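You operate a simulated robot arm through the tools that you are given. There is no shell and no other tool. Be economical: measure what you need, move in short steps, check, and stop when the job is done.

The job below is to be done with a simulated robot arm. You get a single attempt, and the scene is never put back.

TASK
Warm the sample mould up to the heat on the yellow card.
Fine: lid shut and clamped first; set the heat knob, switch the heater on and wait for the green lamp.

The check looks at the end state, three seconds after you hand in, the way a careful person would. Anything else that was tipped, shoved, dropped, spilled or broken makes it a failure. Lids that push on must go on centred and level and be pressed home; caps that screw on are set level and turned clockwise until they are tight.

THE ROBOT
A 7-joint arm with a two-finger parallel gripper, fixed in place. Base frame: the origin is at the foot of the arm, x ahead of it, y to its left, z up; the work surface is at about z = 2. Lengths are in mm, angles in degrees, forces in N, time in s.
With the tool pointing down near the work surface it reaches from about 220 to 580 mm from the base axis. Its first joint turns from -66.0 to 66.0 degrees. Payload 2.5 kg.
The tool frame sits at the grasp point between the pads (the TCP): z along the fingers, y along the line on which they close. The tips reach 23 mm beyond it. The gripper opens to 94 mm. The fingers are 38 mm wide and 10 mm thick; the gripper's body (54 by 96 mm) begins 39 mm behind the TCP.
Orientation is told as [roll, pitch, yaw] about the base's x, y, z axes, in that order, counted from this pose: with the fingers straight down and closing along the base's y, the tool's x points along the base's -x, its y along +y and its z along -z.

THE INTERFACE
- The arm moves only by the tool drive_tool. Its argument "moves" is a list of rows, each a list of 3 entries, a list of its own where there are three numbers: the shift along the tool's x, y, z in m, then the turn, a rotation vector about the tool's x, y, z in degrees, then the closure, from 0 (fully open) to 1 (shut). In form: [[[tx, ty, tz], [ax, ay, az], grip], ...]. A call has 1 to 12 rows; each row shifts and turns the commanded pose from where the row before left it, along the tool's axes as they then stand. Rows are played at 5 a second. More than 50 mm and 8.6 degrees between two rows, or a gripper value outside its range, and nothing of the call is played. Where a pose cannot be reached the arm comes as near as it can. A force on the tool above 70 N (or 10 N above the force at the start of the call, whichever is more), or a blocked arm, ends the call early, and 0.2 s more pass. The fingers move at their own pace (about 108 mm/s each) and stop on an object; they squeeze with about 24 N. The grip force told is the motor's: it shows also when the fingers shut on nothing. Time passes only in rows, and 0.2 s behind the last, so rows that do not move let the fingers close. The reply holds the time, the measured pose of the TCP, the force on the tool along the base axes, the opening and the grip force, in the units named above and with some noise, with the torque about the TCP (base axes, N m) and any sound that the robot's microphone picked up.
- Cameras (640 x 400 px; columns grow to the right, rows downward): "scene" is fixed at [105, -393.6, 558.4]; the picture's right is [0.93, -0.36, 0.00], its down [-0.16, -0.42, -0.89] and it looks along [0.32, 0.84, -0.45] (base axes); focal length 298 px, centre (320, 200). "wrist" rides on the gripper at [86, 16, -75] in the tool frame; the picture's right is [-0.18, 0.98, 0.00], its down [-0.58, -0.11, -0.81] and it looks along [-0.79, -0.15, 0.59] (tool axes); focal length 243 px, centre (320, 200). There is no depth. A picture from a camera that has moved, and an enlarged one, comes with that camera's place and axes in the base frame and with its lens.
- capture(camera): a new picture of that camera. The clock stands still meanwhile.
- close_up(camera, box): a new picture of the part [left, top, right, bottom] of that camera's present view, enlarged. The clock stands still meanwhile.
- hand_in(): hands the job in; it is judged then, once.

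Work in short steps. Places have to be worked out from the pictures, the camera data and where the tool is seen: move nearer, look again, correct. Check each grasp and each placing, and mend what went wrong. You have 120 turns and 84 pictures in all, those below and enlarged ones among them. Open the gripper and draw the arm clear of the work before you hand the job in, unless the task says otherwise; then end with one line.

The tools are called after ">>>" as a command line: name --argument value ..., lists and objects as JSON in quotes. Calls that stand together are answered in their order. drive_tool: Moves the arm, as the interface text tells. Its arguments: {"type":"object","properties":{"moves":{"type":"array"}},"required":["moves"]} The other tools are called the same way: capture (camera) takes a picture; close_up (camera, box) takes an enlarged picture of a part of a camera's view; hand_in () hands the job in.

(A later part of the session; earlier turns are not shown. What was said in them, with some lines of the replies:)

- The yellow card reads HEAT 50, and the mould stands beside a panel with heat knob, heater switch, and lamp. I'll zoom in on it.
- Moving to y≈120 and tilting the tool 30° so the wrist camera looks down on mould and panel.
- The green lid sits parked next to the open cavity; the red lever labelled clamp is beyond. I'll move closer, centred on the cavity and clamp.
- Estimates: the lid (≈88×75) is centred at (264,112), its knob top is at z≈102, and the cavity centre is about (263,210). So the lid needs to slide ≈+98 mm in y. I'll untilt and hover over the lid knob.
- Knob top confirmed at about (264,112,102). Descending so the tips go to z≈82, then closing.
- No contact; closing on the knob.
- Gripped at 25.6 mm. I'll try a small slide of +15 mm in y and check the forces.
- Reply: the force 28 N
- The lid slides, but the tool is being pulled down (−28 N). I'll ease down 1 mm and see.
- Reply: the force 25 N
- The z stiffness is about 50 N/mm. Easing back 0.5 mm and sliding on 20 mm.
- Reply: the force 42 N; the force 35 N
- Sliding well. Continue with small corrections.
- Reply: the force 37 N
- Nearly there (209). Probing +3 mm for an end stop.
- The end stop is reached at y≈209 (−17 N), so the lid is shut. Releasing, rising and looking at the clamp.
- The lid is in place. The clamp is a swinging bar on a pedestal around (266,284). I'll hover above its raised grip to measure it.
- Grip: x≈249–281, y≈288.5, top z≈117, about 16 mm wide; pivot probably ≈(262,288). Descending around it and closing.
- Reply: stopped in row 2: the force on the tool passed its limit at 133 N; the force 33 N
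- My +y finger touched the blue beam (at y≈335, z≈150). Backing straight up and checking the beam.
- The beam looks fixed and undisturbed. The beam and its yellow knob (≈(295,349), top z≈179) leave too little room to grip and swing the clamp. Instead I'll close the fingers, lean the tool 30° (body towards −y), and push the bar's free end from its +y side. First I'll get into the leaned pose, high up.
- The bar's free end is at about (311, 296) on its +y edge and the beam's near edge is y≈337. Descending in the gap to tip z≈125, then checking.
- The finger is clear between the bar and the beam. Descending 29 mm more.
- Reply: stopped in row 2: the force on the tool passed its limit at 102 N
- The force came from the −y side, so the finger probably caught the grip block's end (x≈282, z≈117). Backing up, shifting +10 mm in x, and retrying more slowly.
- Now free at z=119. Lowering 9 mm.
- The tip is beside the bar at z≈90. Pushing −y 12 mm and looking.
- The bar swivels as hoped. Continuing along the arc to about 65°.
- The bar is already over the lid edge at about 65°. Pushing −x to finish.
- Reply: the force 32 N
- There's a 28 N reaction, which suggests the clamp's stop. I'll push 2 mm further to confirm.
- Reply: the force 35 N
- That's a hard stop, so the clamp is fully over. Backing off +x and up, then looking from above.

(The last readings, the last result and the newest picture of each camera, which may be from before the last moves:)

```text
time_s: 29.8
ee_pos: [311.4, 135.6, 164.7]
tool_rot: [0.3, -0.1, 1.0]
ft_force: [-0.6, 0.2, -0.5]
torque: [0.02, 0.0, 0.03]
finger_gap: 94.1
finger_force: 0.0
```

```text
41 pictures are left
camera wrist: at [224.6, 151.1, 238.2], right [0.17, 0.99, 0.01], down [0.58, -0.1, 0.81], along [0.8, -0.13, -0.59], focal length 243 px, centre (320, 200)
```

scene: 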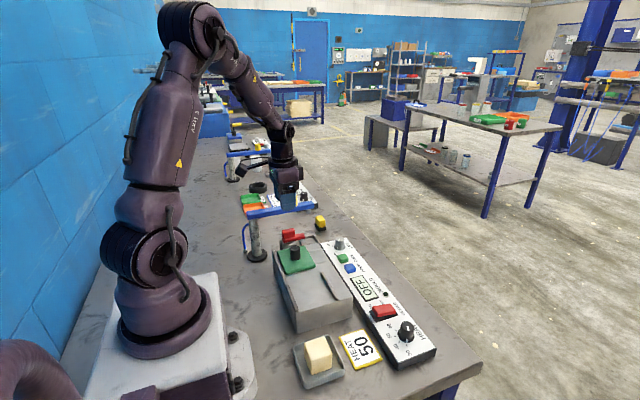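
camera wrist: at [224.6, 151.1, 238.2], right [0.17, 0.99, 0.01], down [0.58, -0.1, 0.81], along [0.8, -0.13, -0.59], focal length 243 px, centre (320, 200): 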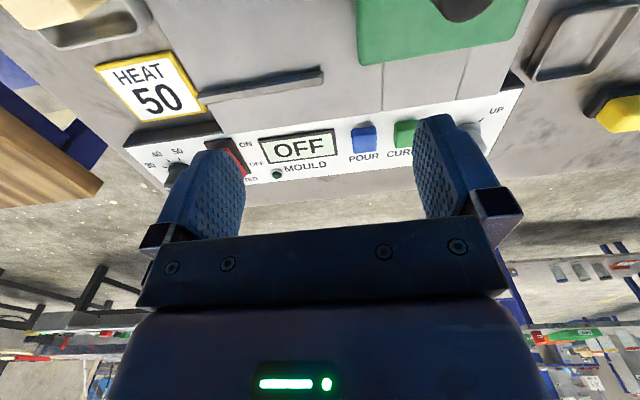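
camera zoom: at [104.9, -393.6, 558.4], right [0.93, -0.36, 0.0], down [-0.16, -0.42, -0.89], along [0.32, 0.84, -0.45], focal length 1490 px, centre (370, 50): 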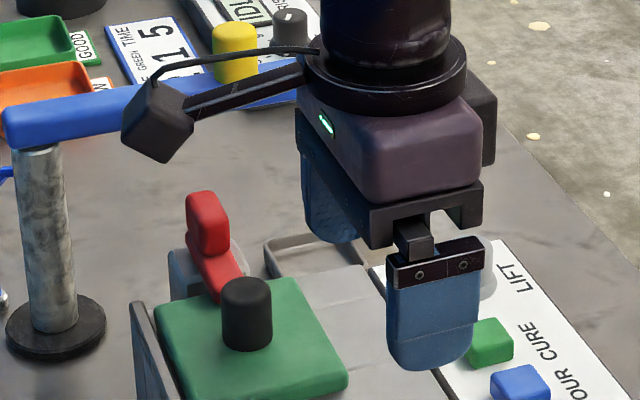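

Clamp is over the lid. Now moving to look at the heat knob and heater switch.

>>> drive_tool --moves '[[[0, -0.03, -0.035], [0, 0, 0], 0], [[-0.01, -0.045, 0], [0, 0, 0], 0], [[-0.02, -0.045, 0], [0, 0, 0], 0], [[-0.025, -0.04, 0], [0, 0, 0], 0], [[0, -0.025, 0], [0, 0, 0], 0], [[0, 0, 0], [0, 0, 0], 0]]'

>>> close_up --camera "wrist" --box '[220, 0, 420, 125]'

>>> close_up --camera "scene" --box '[350, 290, 450, 370]'

```text
time_s: 31.2
ee_pos: [369.0, -47.4, 199.2]
tool_rot: [0.3, 0.0, 0.9]
ft_force: [-0.5, -0.2, -0.3]
torque: [0.0, 0.0, 0.02]
finger_gap: 93.8
finger_force: 0.0
```

```text
3.20 times, centred on (320, 62) of wrist
camera zoom: at [282.2, -33.3, 272.7], right [0.17, 0.99, 0.01], down [0.58, -0.1, 0.81], along [0.8, -0.13, -0.59], focal length 776 px, centre (320, 640)
```

zoom: 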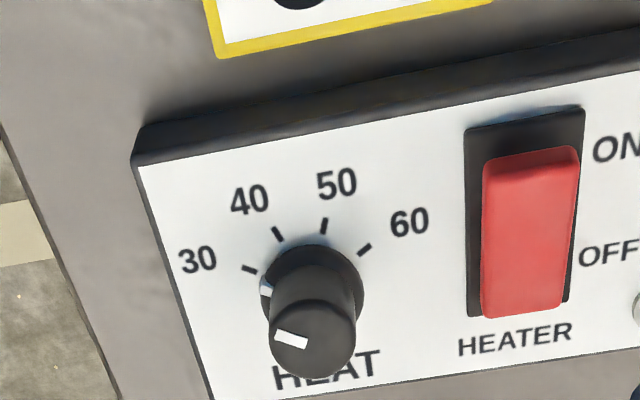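

```text
5.00 times, centred on (400, 330) of scene
camera zoom: at [104.9, -393.6, 558.4], right [0.93, -0.36, 0.0], down [-0.16, -0.42, -0.89], along [0.32, 0.84, -0.45], focal length 1490 px, centre (-80, -450)
```

zoom: 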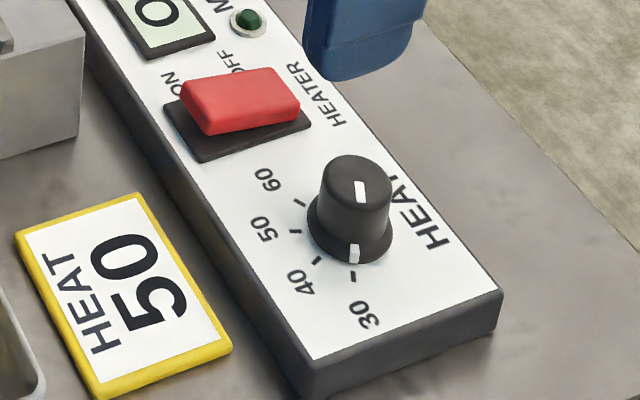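

The pointer is at 30. From the wrist view: knob centre (422,−58), top z≈47, ticks 40° apart, so 50 needs +80° clockwise seen from above. I'll pre-turn the tool +40° and hover over the knob.

>>> drive_tool --moves '[[[-0.025, -0.005, 0], [0, 0, 0], 0.4], [[-0.027, -0.006, 0], [0, 0, 0], 0.4], [[0, 0, 0.02], [0, 0, -7.8], 0.4], [[0, 0, 0.02], [0, 0, -7.8], 0.4], [[0, 0, 0.02], [0, 0, -7.8], 0.4], [[0, 0, 0.02], [0, 0, -7.8], 0.4], [[0, 0, 0.02], [0, 0, -7.8], 0.4], [[0, 0, 0], [0, 0, 0], 0.4]]'

>>> capture --camera "wrist"

>>> close_up --camera "scene" --box '[340, 270, 460, 370]'

```text
time_s: 33.0
ee_pos: [423.5, -59.4, 97.5]
tool_rot: [0.2, -0.4, 39.9]
ft_force: [-0.3, 0.5, -0.3]
torque: [0.0, -0.01, 0.01]
finger_gap: 56.3
finger_force: 0.0
```

```text
38 pictures are left
camera wrist: at [345.5, -101.9, 170.8], right [-0.49, 0.87, 0.0], down [0.51, 0.29, 0.81], along [0.7, 0.4, -0.59], focal length 243 px, centre (320, 200)
```

wrist: 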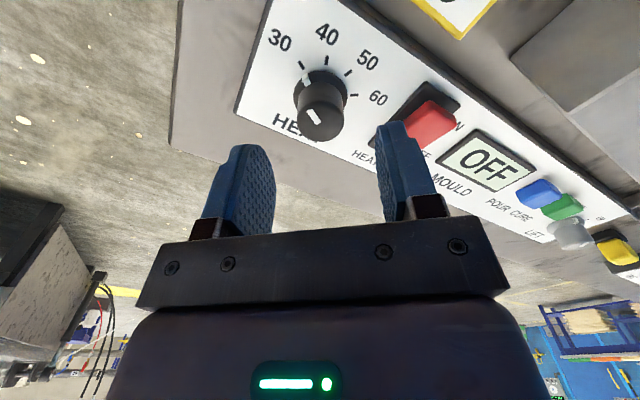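

```text
4.00 times, centred on (400, 320) of scene
camera zoom: at [105.0, -393.6, 558.4], right [0.93, -0.36, 0.0], down [-0.16, -0.42, -0.89], along [0.32, 0.84, -0.45], focal length 1192 px, centre (0, -280)
```

zoom: 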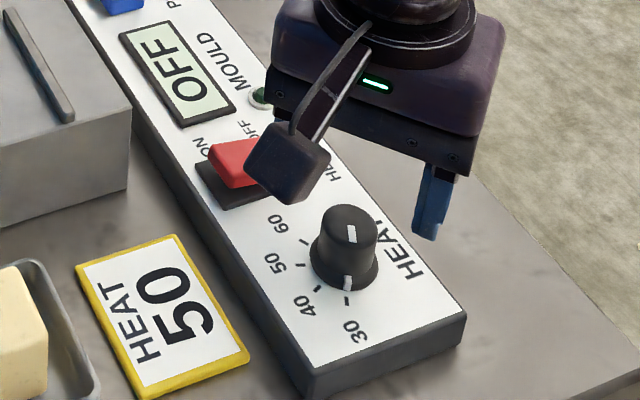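

Knob centre reconfirmed at ≈(422.5,−57). Descending to TCP z≈57 and closing.

>>> drive_tool --moves '[[[-0.0005, 0.002, 0.015], [0, 0, 0], 0.4], [[0, 0, 0.015], [0, 0, 0], 0.4], [[0, 0, 0.01], [0, 0, 0], 0.4], [[0, 0, 0], [0, 0, 0], 0.7], [[0, 0, 0], [0, 0, 0], 1], [[0, 0, 0], [0, 0, 0], 1]]'

>>> capture --camera "wrist"

```text
time_s: 34.4
ee_pos: [422.9, -57.5, 58.0]
tool_rot: [0.0, -0.4, 39.7]
ft_force: [17.4, -12.7, -14.2]
torque: [0.11, 0.34, 0.0]
finger_gap: 27.6
finger_force: 45.3
```

```text
36 pictures are left
camera wrist: at [345.2, -100.6, 131.8], right [-0.49, 0.87, 0.0], down [0.51, 0.29, 0.81], along [0.71, 0.4, -0.59], focal length 243 px, centre (320, 200)
```

wrist: 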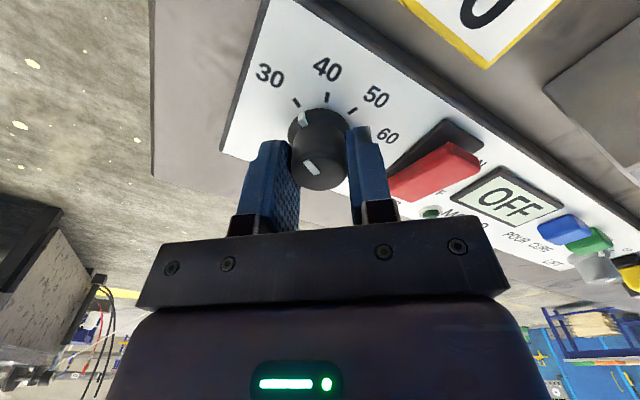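

Gripped (27.6 mm). I'll ease 0.6 mm sideways and turn 40° clockwise, checking the forces.

>>> drive_tool --moves '[[[0, -0.0006, 0], [0, 0, 0], 1], [[0, 0, 0], [0, 0, 8], 1], [[0, 0, 0], [0, 0, 8], 1], [[0, 0, 0], [0, 0, 8], 1], [[0, 0, 0], [0, 0, 8], 1], [[0, 0, 0], [0, 0, 8], 1], [[0, 0, 0], [0, 0, 0], 1]]'

>>> close_up --camera "wrist" --box '[220, 40, 420, 200]'

```text
time_s: 36.0
ee_pos: [422.8, -58.6, 59.2]
tool_rot: [0.1, -0.4, -0.4]
ft_force: [19.6, -22.2, -11.7]
torque: [-0.57, 0.04, 0.03]
finger_gap: 27.5
finger_force: 44.7
```

```text
2.50 times, centred on (320, 120) of wrist
camera zoom: at [335.8, -41.5, 131.9], right [0.19, 0.98, 0.0], down [0.58, -0.11, 0.81], along [0.8, -0.15, -0.59], focal length 606 px, centre (320, 400)
```

zoom: 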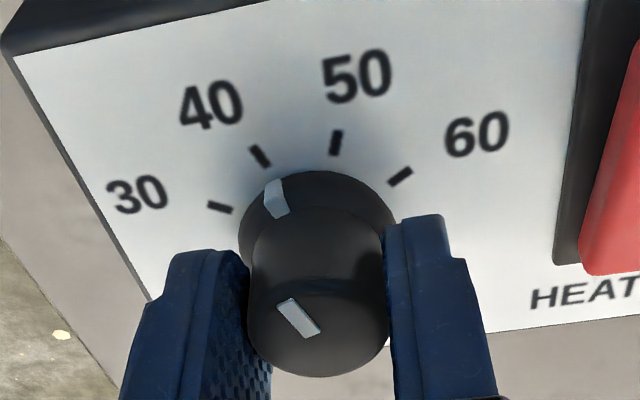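

The pointer is now at about 40. Easing the lateral force and turning another 40°.

>>> drive_tool --moves '[[[-0.0004, -0.0005, 0], [0, 0, 0], 1], [[0, 0, 0], [0, 0, 8], 1], [[0, 0, 0], [0, 0, 8], 1], [[0, 0, 0], [0, 0, 8], 1], [[0, 0, 0], [0, 0, 8], 1], [[0, 0, 0], [0, 0, 6], 1], [[0, 0, 0], [0, 0, 0], 1]]'

>>> close_up --camera "wrist" --box '[220, 40, 420, 200]'

>>> close_up --camera "scene" --box '[350, 290, 450, 370]'

```text
time_s: 37.6
ee_pos: [423.7, -58.9, 58.2]
tool_rot: [0.2, -0.1, -38.4]
ft_force: [6.8, -22.9, 0.7]
torque: [-0.85, -0.43, 0.01]
finger_gap: 27.7
finger_force: 45.1
```

```text
2.50 times, centred on (320, 120) of wrist
camera zoom: at [364.5, 7.5, 132.3], right [0.76, 0.66, 0.0], down [0.39, -0.45, 0.81], along [0.53, -0.61, -0.59], focal length 606 px, centre (320, 400)
```

zoom: 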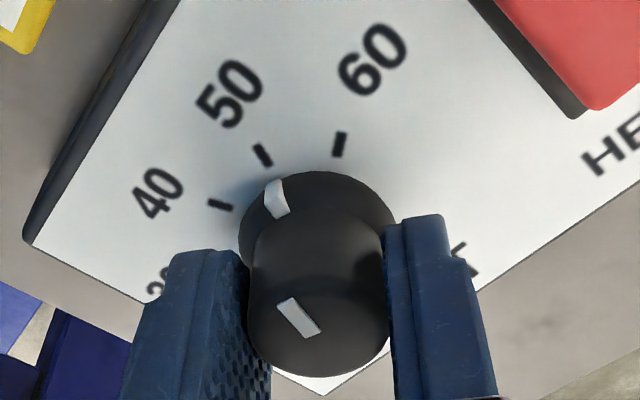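

```text
5.00 times, centred on (400, 330) of scene
camera zoom: at [104.9, -393.6, 558.4], right [0.93, -0.36, 0.0], down [-0.16, -0.42, -0.89], along [0.32, 0.84, -0.45], focal length 1490 px, centre (-80, -450)
```

zoom: 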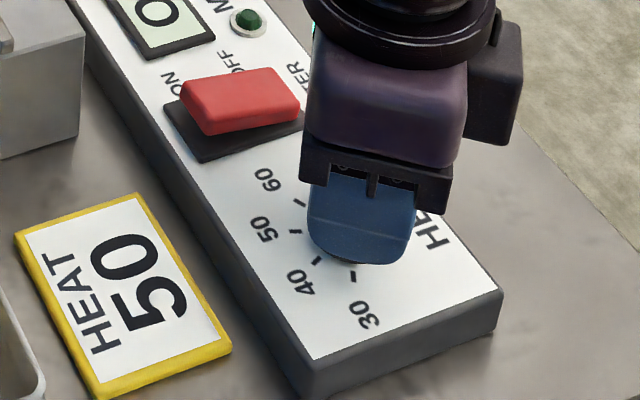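

The pointer looks very near 50. Releasing and rising to check without obstruction.

>>> drive_tool --moves '[[[0, -0.0005, 0], [0, 0, 0], 0.6], [[0, 0, 0], [0, 0, 0], 0.4], [[0, 0, -0.03], [0, 0, 0], 0.4], [[0, 0, -0.04], [0, 0, -8], 0.4], [[0, 0, -0.04], [0, 0, -8], 0.4], [[0, 0, -0.03], [0, 0, -8], 0.4], [[0, 0, 0], [0, 0, -8], 0.4], [[0, 0, 0], [0, 0, -7], 0.4], [[0.03, 0, 0], [0, 0, 0], 0.4], [[0.025, 0, 0], [0, 0, 0], 0.4], [[0, 0, 0], [0, 0, 0], 0.4]]'

>>> close_up --camera "wrist" --box '[220, 0, 420, 125]'

>>> close_up --camera "scene" --box '[365, 305, 435, 355]'

```text
time_s: 40.0
ee_pos: [366.3, -57.6, 198.4]
tool_rot: [0.4, -0.1, 1.0]
ft_force: [-0.3, 0.8, 0.9]
torque: [0.0, 0.0, 0.03]
finger_gap: 56.3
finger_force: 0.0
```

```text
3.20 times, centred on (320, 62) of wrist
camera zoom: at [279.4, -43.7, 270.8], right [0.17, 0.99, 0.01], down [0.58, -0.1, 0.81], along [0.8, -0.13, -0.59], focal length 776 px, centre (320, 640)
```

zoom: 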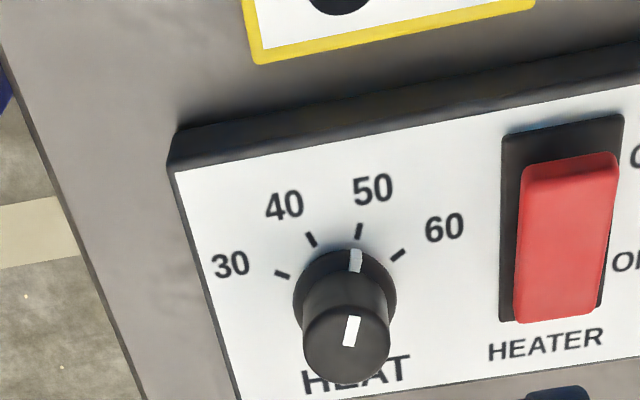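

```text
8.00 times, centred on (400, 330) of scene
camera zoom: at [104.9, -393.6, 558.4], right [0.93, -0.36, 0.0], down [-0.16, -0.42, -0.89], along [0.32, 0.84, -0.45], focal length 2383 px, centre (-320, -840)
```

zoom: 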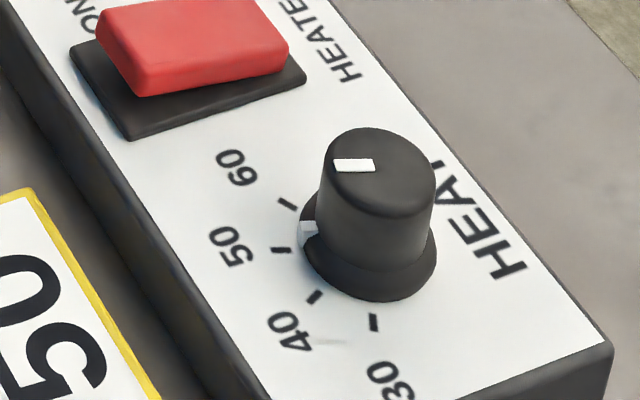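

The pointer is in line with 50 in both views. The heater is a rocker with its ON end (x≈384) raised and its centre at y≈9.5. I'll close the fingers and come down over the ON end.

>>> drive_tool --moves '[[[-0.011, 0.034, 0], [0, 0, 0], 1], [[-0.011, 0.033, 0], [0, 0, 0.9], 1], [[0, 0, 0.04], [0, 0, 0], 1], [[0, 0, 0.04], [0, 0, 0], 1], [[0, 0, 0.03], [0, 0, 0], 1], [[0, 0, 0], [0, 0, 0], 1]]'

>>> capture --camera "wrist"

>>> close_up --camera "scene" --box '[340, 270, 440, 350]'

```text
time_s: 41.4
ee_pos: [389.5, 11.5, 87.7]
tool_rot: [0.3, -0.2, 0.1]
ft_force: [0.3, 0.9, -0.2]
torque: [0.01, -0.02, -0.02]
finger_gap: 0.1
finger_force: 24.0
```

```text
30 pictures are left
camera wrist: at [301.6, 26.6, 161.0], right [0.18, 0.98, 0.01], down [0.58, -0.11, 0.81], along [0.79, -0.14, -0.59], focal length 243 px, centre (320, 200)
```

wrist: 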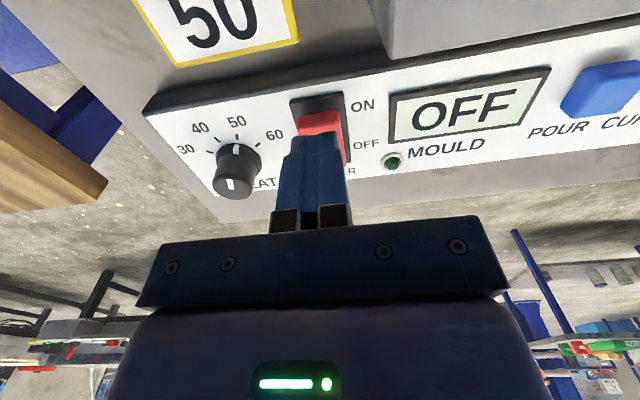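

```text
5.00 times, centred on (390, 310) of scene
camera zoom: at [105.0, -393.6, 558.4], right [0.93, -0.36, 0.0], down [-0.16, -0.42, -0.89], along [0.32, 0.84, -0.45], focal length 1490 px, centre (-30, -350)
```

zoom: 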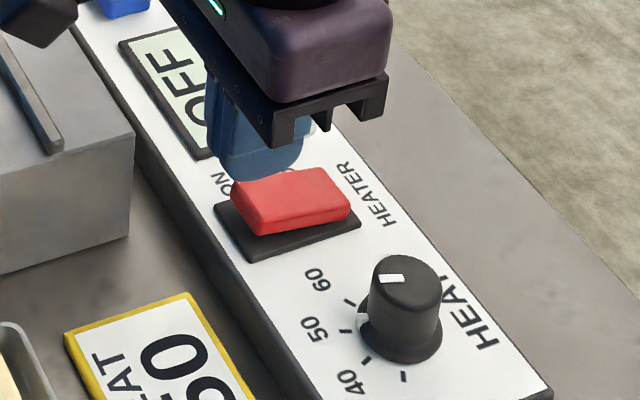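

The finger is lined up over the rocker's ON end. Pressing down in steps.

>>> drive_tool --moves '[[[0, 0, 0.01], [0, 0, 0], 1], [[0, 0, 0.006], [0, 0, 0], 1], [[0, 0, 0.004], [0, 0, 0], 1], [[0, 0, 0.003], [0, 0, 0], 1], [[0, 0, 0.003], [0, 0, 0], 1], [[0, 0, 0], [0, 0, 0], 1]]'

>>> capture --camera "wrist"

```text
time_s: 42.8
ee_pos: [388.7, 10.9, 64.4]
tool_rot: [0.3, -0.2, 0.1]
ft_force: [-21.6, -1.5, 49.1]
torque: [-0.16, -0.44, -0.05]
finger_gap: 0.1
finger_force: 24.2
```

```text
28 pictures are left
camera wrist: at [301.3, 26.5, 137.6], right [0.18, 0.98, 0.01], down [0.58, -0.11, 0.81], along [0.79, -0.15, -0.59], focal length 243 px, centre (320, 200)
```

wrist: 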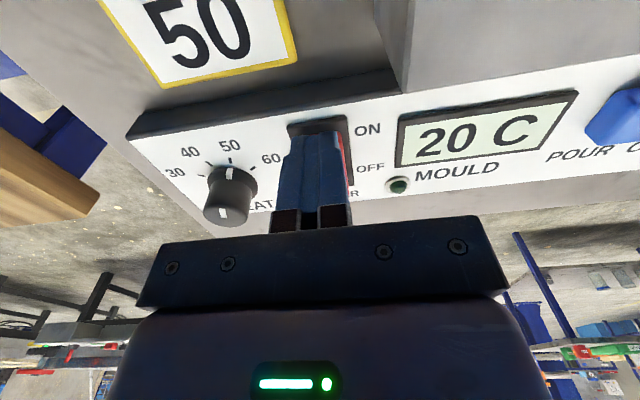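

The heater is on: the display reads 20 C. Lifting straight up and clear, then waiting.

>>> drive_tool --moves '[[[0, 0, -0.02], [0, 0, 0], 1], [[0, 0, -0.04], [0, 0, 0], 1], [[0, 0, -0.04], [0, 0, 0], 1], [[0.02, 0, -0.03], [0, 0, 0], 0.5], [[0.02, 0.02, 0], [0, 0, 0], 0], [[0, 0, 0], [0, 0, 0], 0], [[0, 0, 0], [0, 0, 0], 0], [[0, 0, 0], [0, 0, 0], 0], [[0, 0, 0], [0, 0, 0], 0], [[0, 0, 0], [0, 0, 0], 0], [[0, 0, 0], [0, 0, 0], 0], [[0, 0, 0], [0, 0, 0], 0]]'

>>> close_up --camera "wrist" --box '[180, 0, 440, 163]'

```text
time_s: 45.4
ee_pos: [348.3, 28.9, 191.0]
tool_rot: [0.3, -0.2, 0.0]
ft_force: [-0.2, -0.2, 0.7]
torque: [-0.01, 0.01, 0.0]
finger_gap: 93.9
finger_force: 0.1
```

```text
2.45 times, centred on (310, 82) of wrist
camera zoom: at [261.5, 45.5, 264.2], right [0.18, 0.98, 0.01], down [0.58, -0.11, 0.81], along [0.79, -0.15, -0.59], focal length 595 px, centre (344, 491)
```

zoom: 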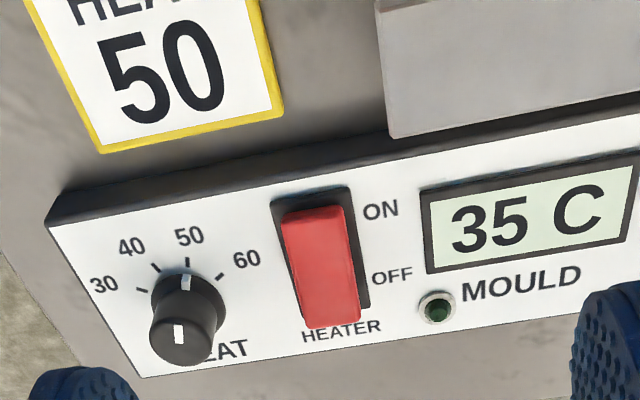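

35 C and rising, with the switch on. Waiting a few more seconds.

>>> drive_tool --moves '[[[0, 0, 0], [0, 0, 0], 0], [[0, 0, 0], [0, 0, 0], 0], [[0, 0, 0], [0, 0, 0], 0], [[0, 0, 0], [0, 0, 0], 0], [[0, 0, 0], [0, 0, 0], 0], [[0, 0, 0], [0, 0, 0], 0], [[0, 0, 0], [0, 0, 0], 0], [[0, 0, 0], [0, 0, 0], 0], [[0, 0, 0], [0, 0, 0], 0], [[0, 0, 0], [0, 0, 0], 0], [[0, 0, 0], [0, 0, 0], 0], [[0, 0, 0], [0, 0, 0], 0]]'

>>> drive_tool --moves '[[[0, 0, 0], [0, 0, 0], 0], [[0, 0, 0], [0, 0, 0], 0], [[0, 0, 0], [0, 0, 0], 0], [[0, 0, 0], [0, 0, 0], 0], [[0, 0, 0], [0, 0, 0], 0], [[0, 0, 0], [0, 0, 0], 0], [[0, 0, 0], [0, 0, 0], 0], [[0, 0, 0], [0, 0, 0], 0], [[0, 0, 0], [0, 0, 0], 0], [[0, 0, 0], [0, 0, 0], 0], [[0, 0, 0], [0, 0, 0], 0], [[0, 0, 0], [0, 0, 0], 0]]'

>>> close_up --camera "wrist" --box '[180, 0, 440, 163]'

>>> capture --camera "scene"

```text
time_s: 48.0
ee_pos: [348.0, 30.0, 189.0]
tool_rot: [0.4, -0.2, 0.0]
ft_force: [0.1, 0.4, -0.3]
torque: [0.01, 0.0, 0.03]
finger_gap: 94.1
finger_force: 0.0
```

```text
time_s: 50.6
ee_pos: [349.5, 29.9, 191.0]
tool_rot: [0.3, 0.0, 0.0]
ft_force: [0.9, -1.0, 0.1]
torque: [-0.01, -0.01, -0.03]
finger_gap: 94.0
finger_force: 0.0
```

```text
2.45 times, centred on (310, 82) of wrist
camera zoom: at [261.5, 45.5, 264.2], right [0.18, 0.98, 0.01], down [0.58, -0.11, 0.81], along [0.79, -0.15, -0.59], focal length 595 px, centre (344, 491)
```

zoom: 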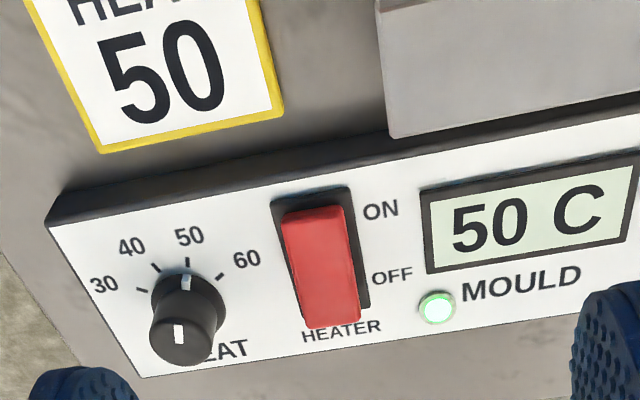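

```text
25 pictures are left
```

scene: 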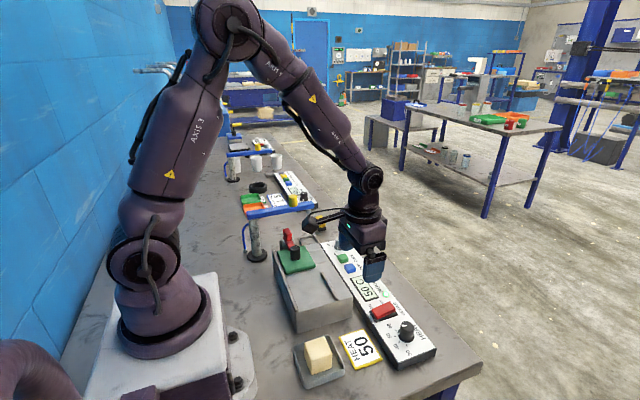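

The green lamp is lit at 50 C, the lid is shut and clamped, and nothing looks disturbed. Drawing the arm up clear.

>>> drive_tool --moves '[[[0, 0, -0.045], [0, 0, 0], 0], [[0, 0, -0.045], [0, 0, 0], 0], [[0, 0, -0.045], [0, 0, 0], 0], [[0, 0, 0], [0, 0, 0], 0]]'

>>> close_up --camera "scene" --box '[230, 180, 450, 370]'

```text
time_s: 51.6
ee_pos: [347.9, 28.7, 326.9]
tool_rot: [0.3, -0.1, 0.1]
ft_force: [0.4, -0.4, 0.1]
torque: [-0.01, -0.01, 0.01]
finger_gap: 94.1
finger_force: 0.1
```

```text
2.11 times, centred on (340, 275) of scene
camera zoom: at [104.9, -393.6, 558.4], right [0.93, -0.36, 0.0], down [-0.16, -0.42, -0.89], along [0.32, 0.84, -0.45], focal length 627 px, centre (278, 42)
```

zoom: 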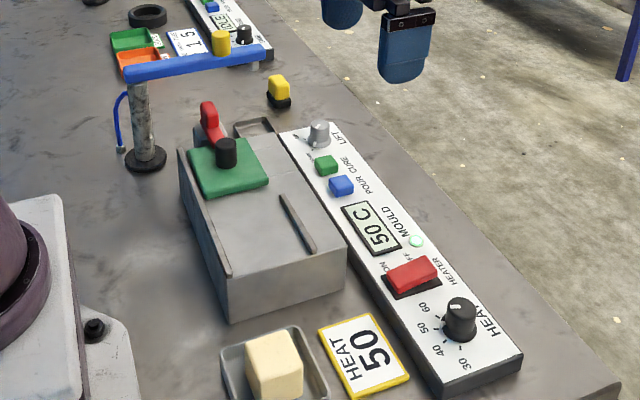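

Everything is in the wanted state; handing in.

>>> hand_in

```text
The job is handed in.
```

The mould is at 50 C with the green lamp lit, the lid shut and clamped, the heat knob on 50 and the heater on; my gripper bumped the blue beam once and the clamp once, and pictures afterwards showed nothing moved or damaged.
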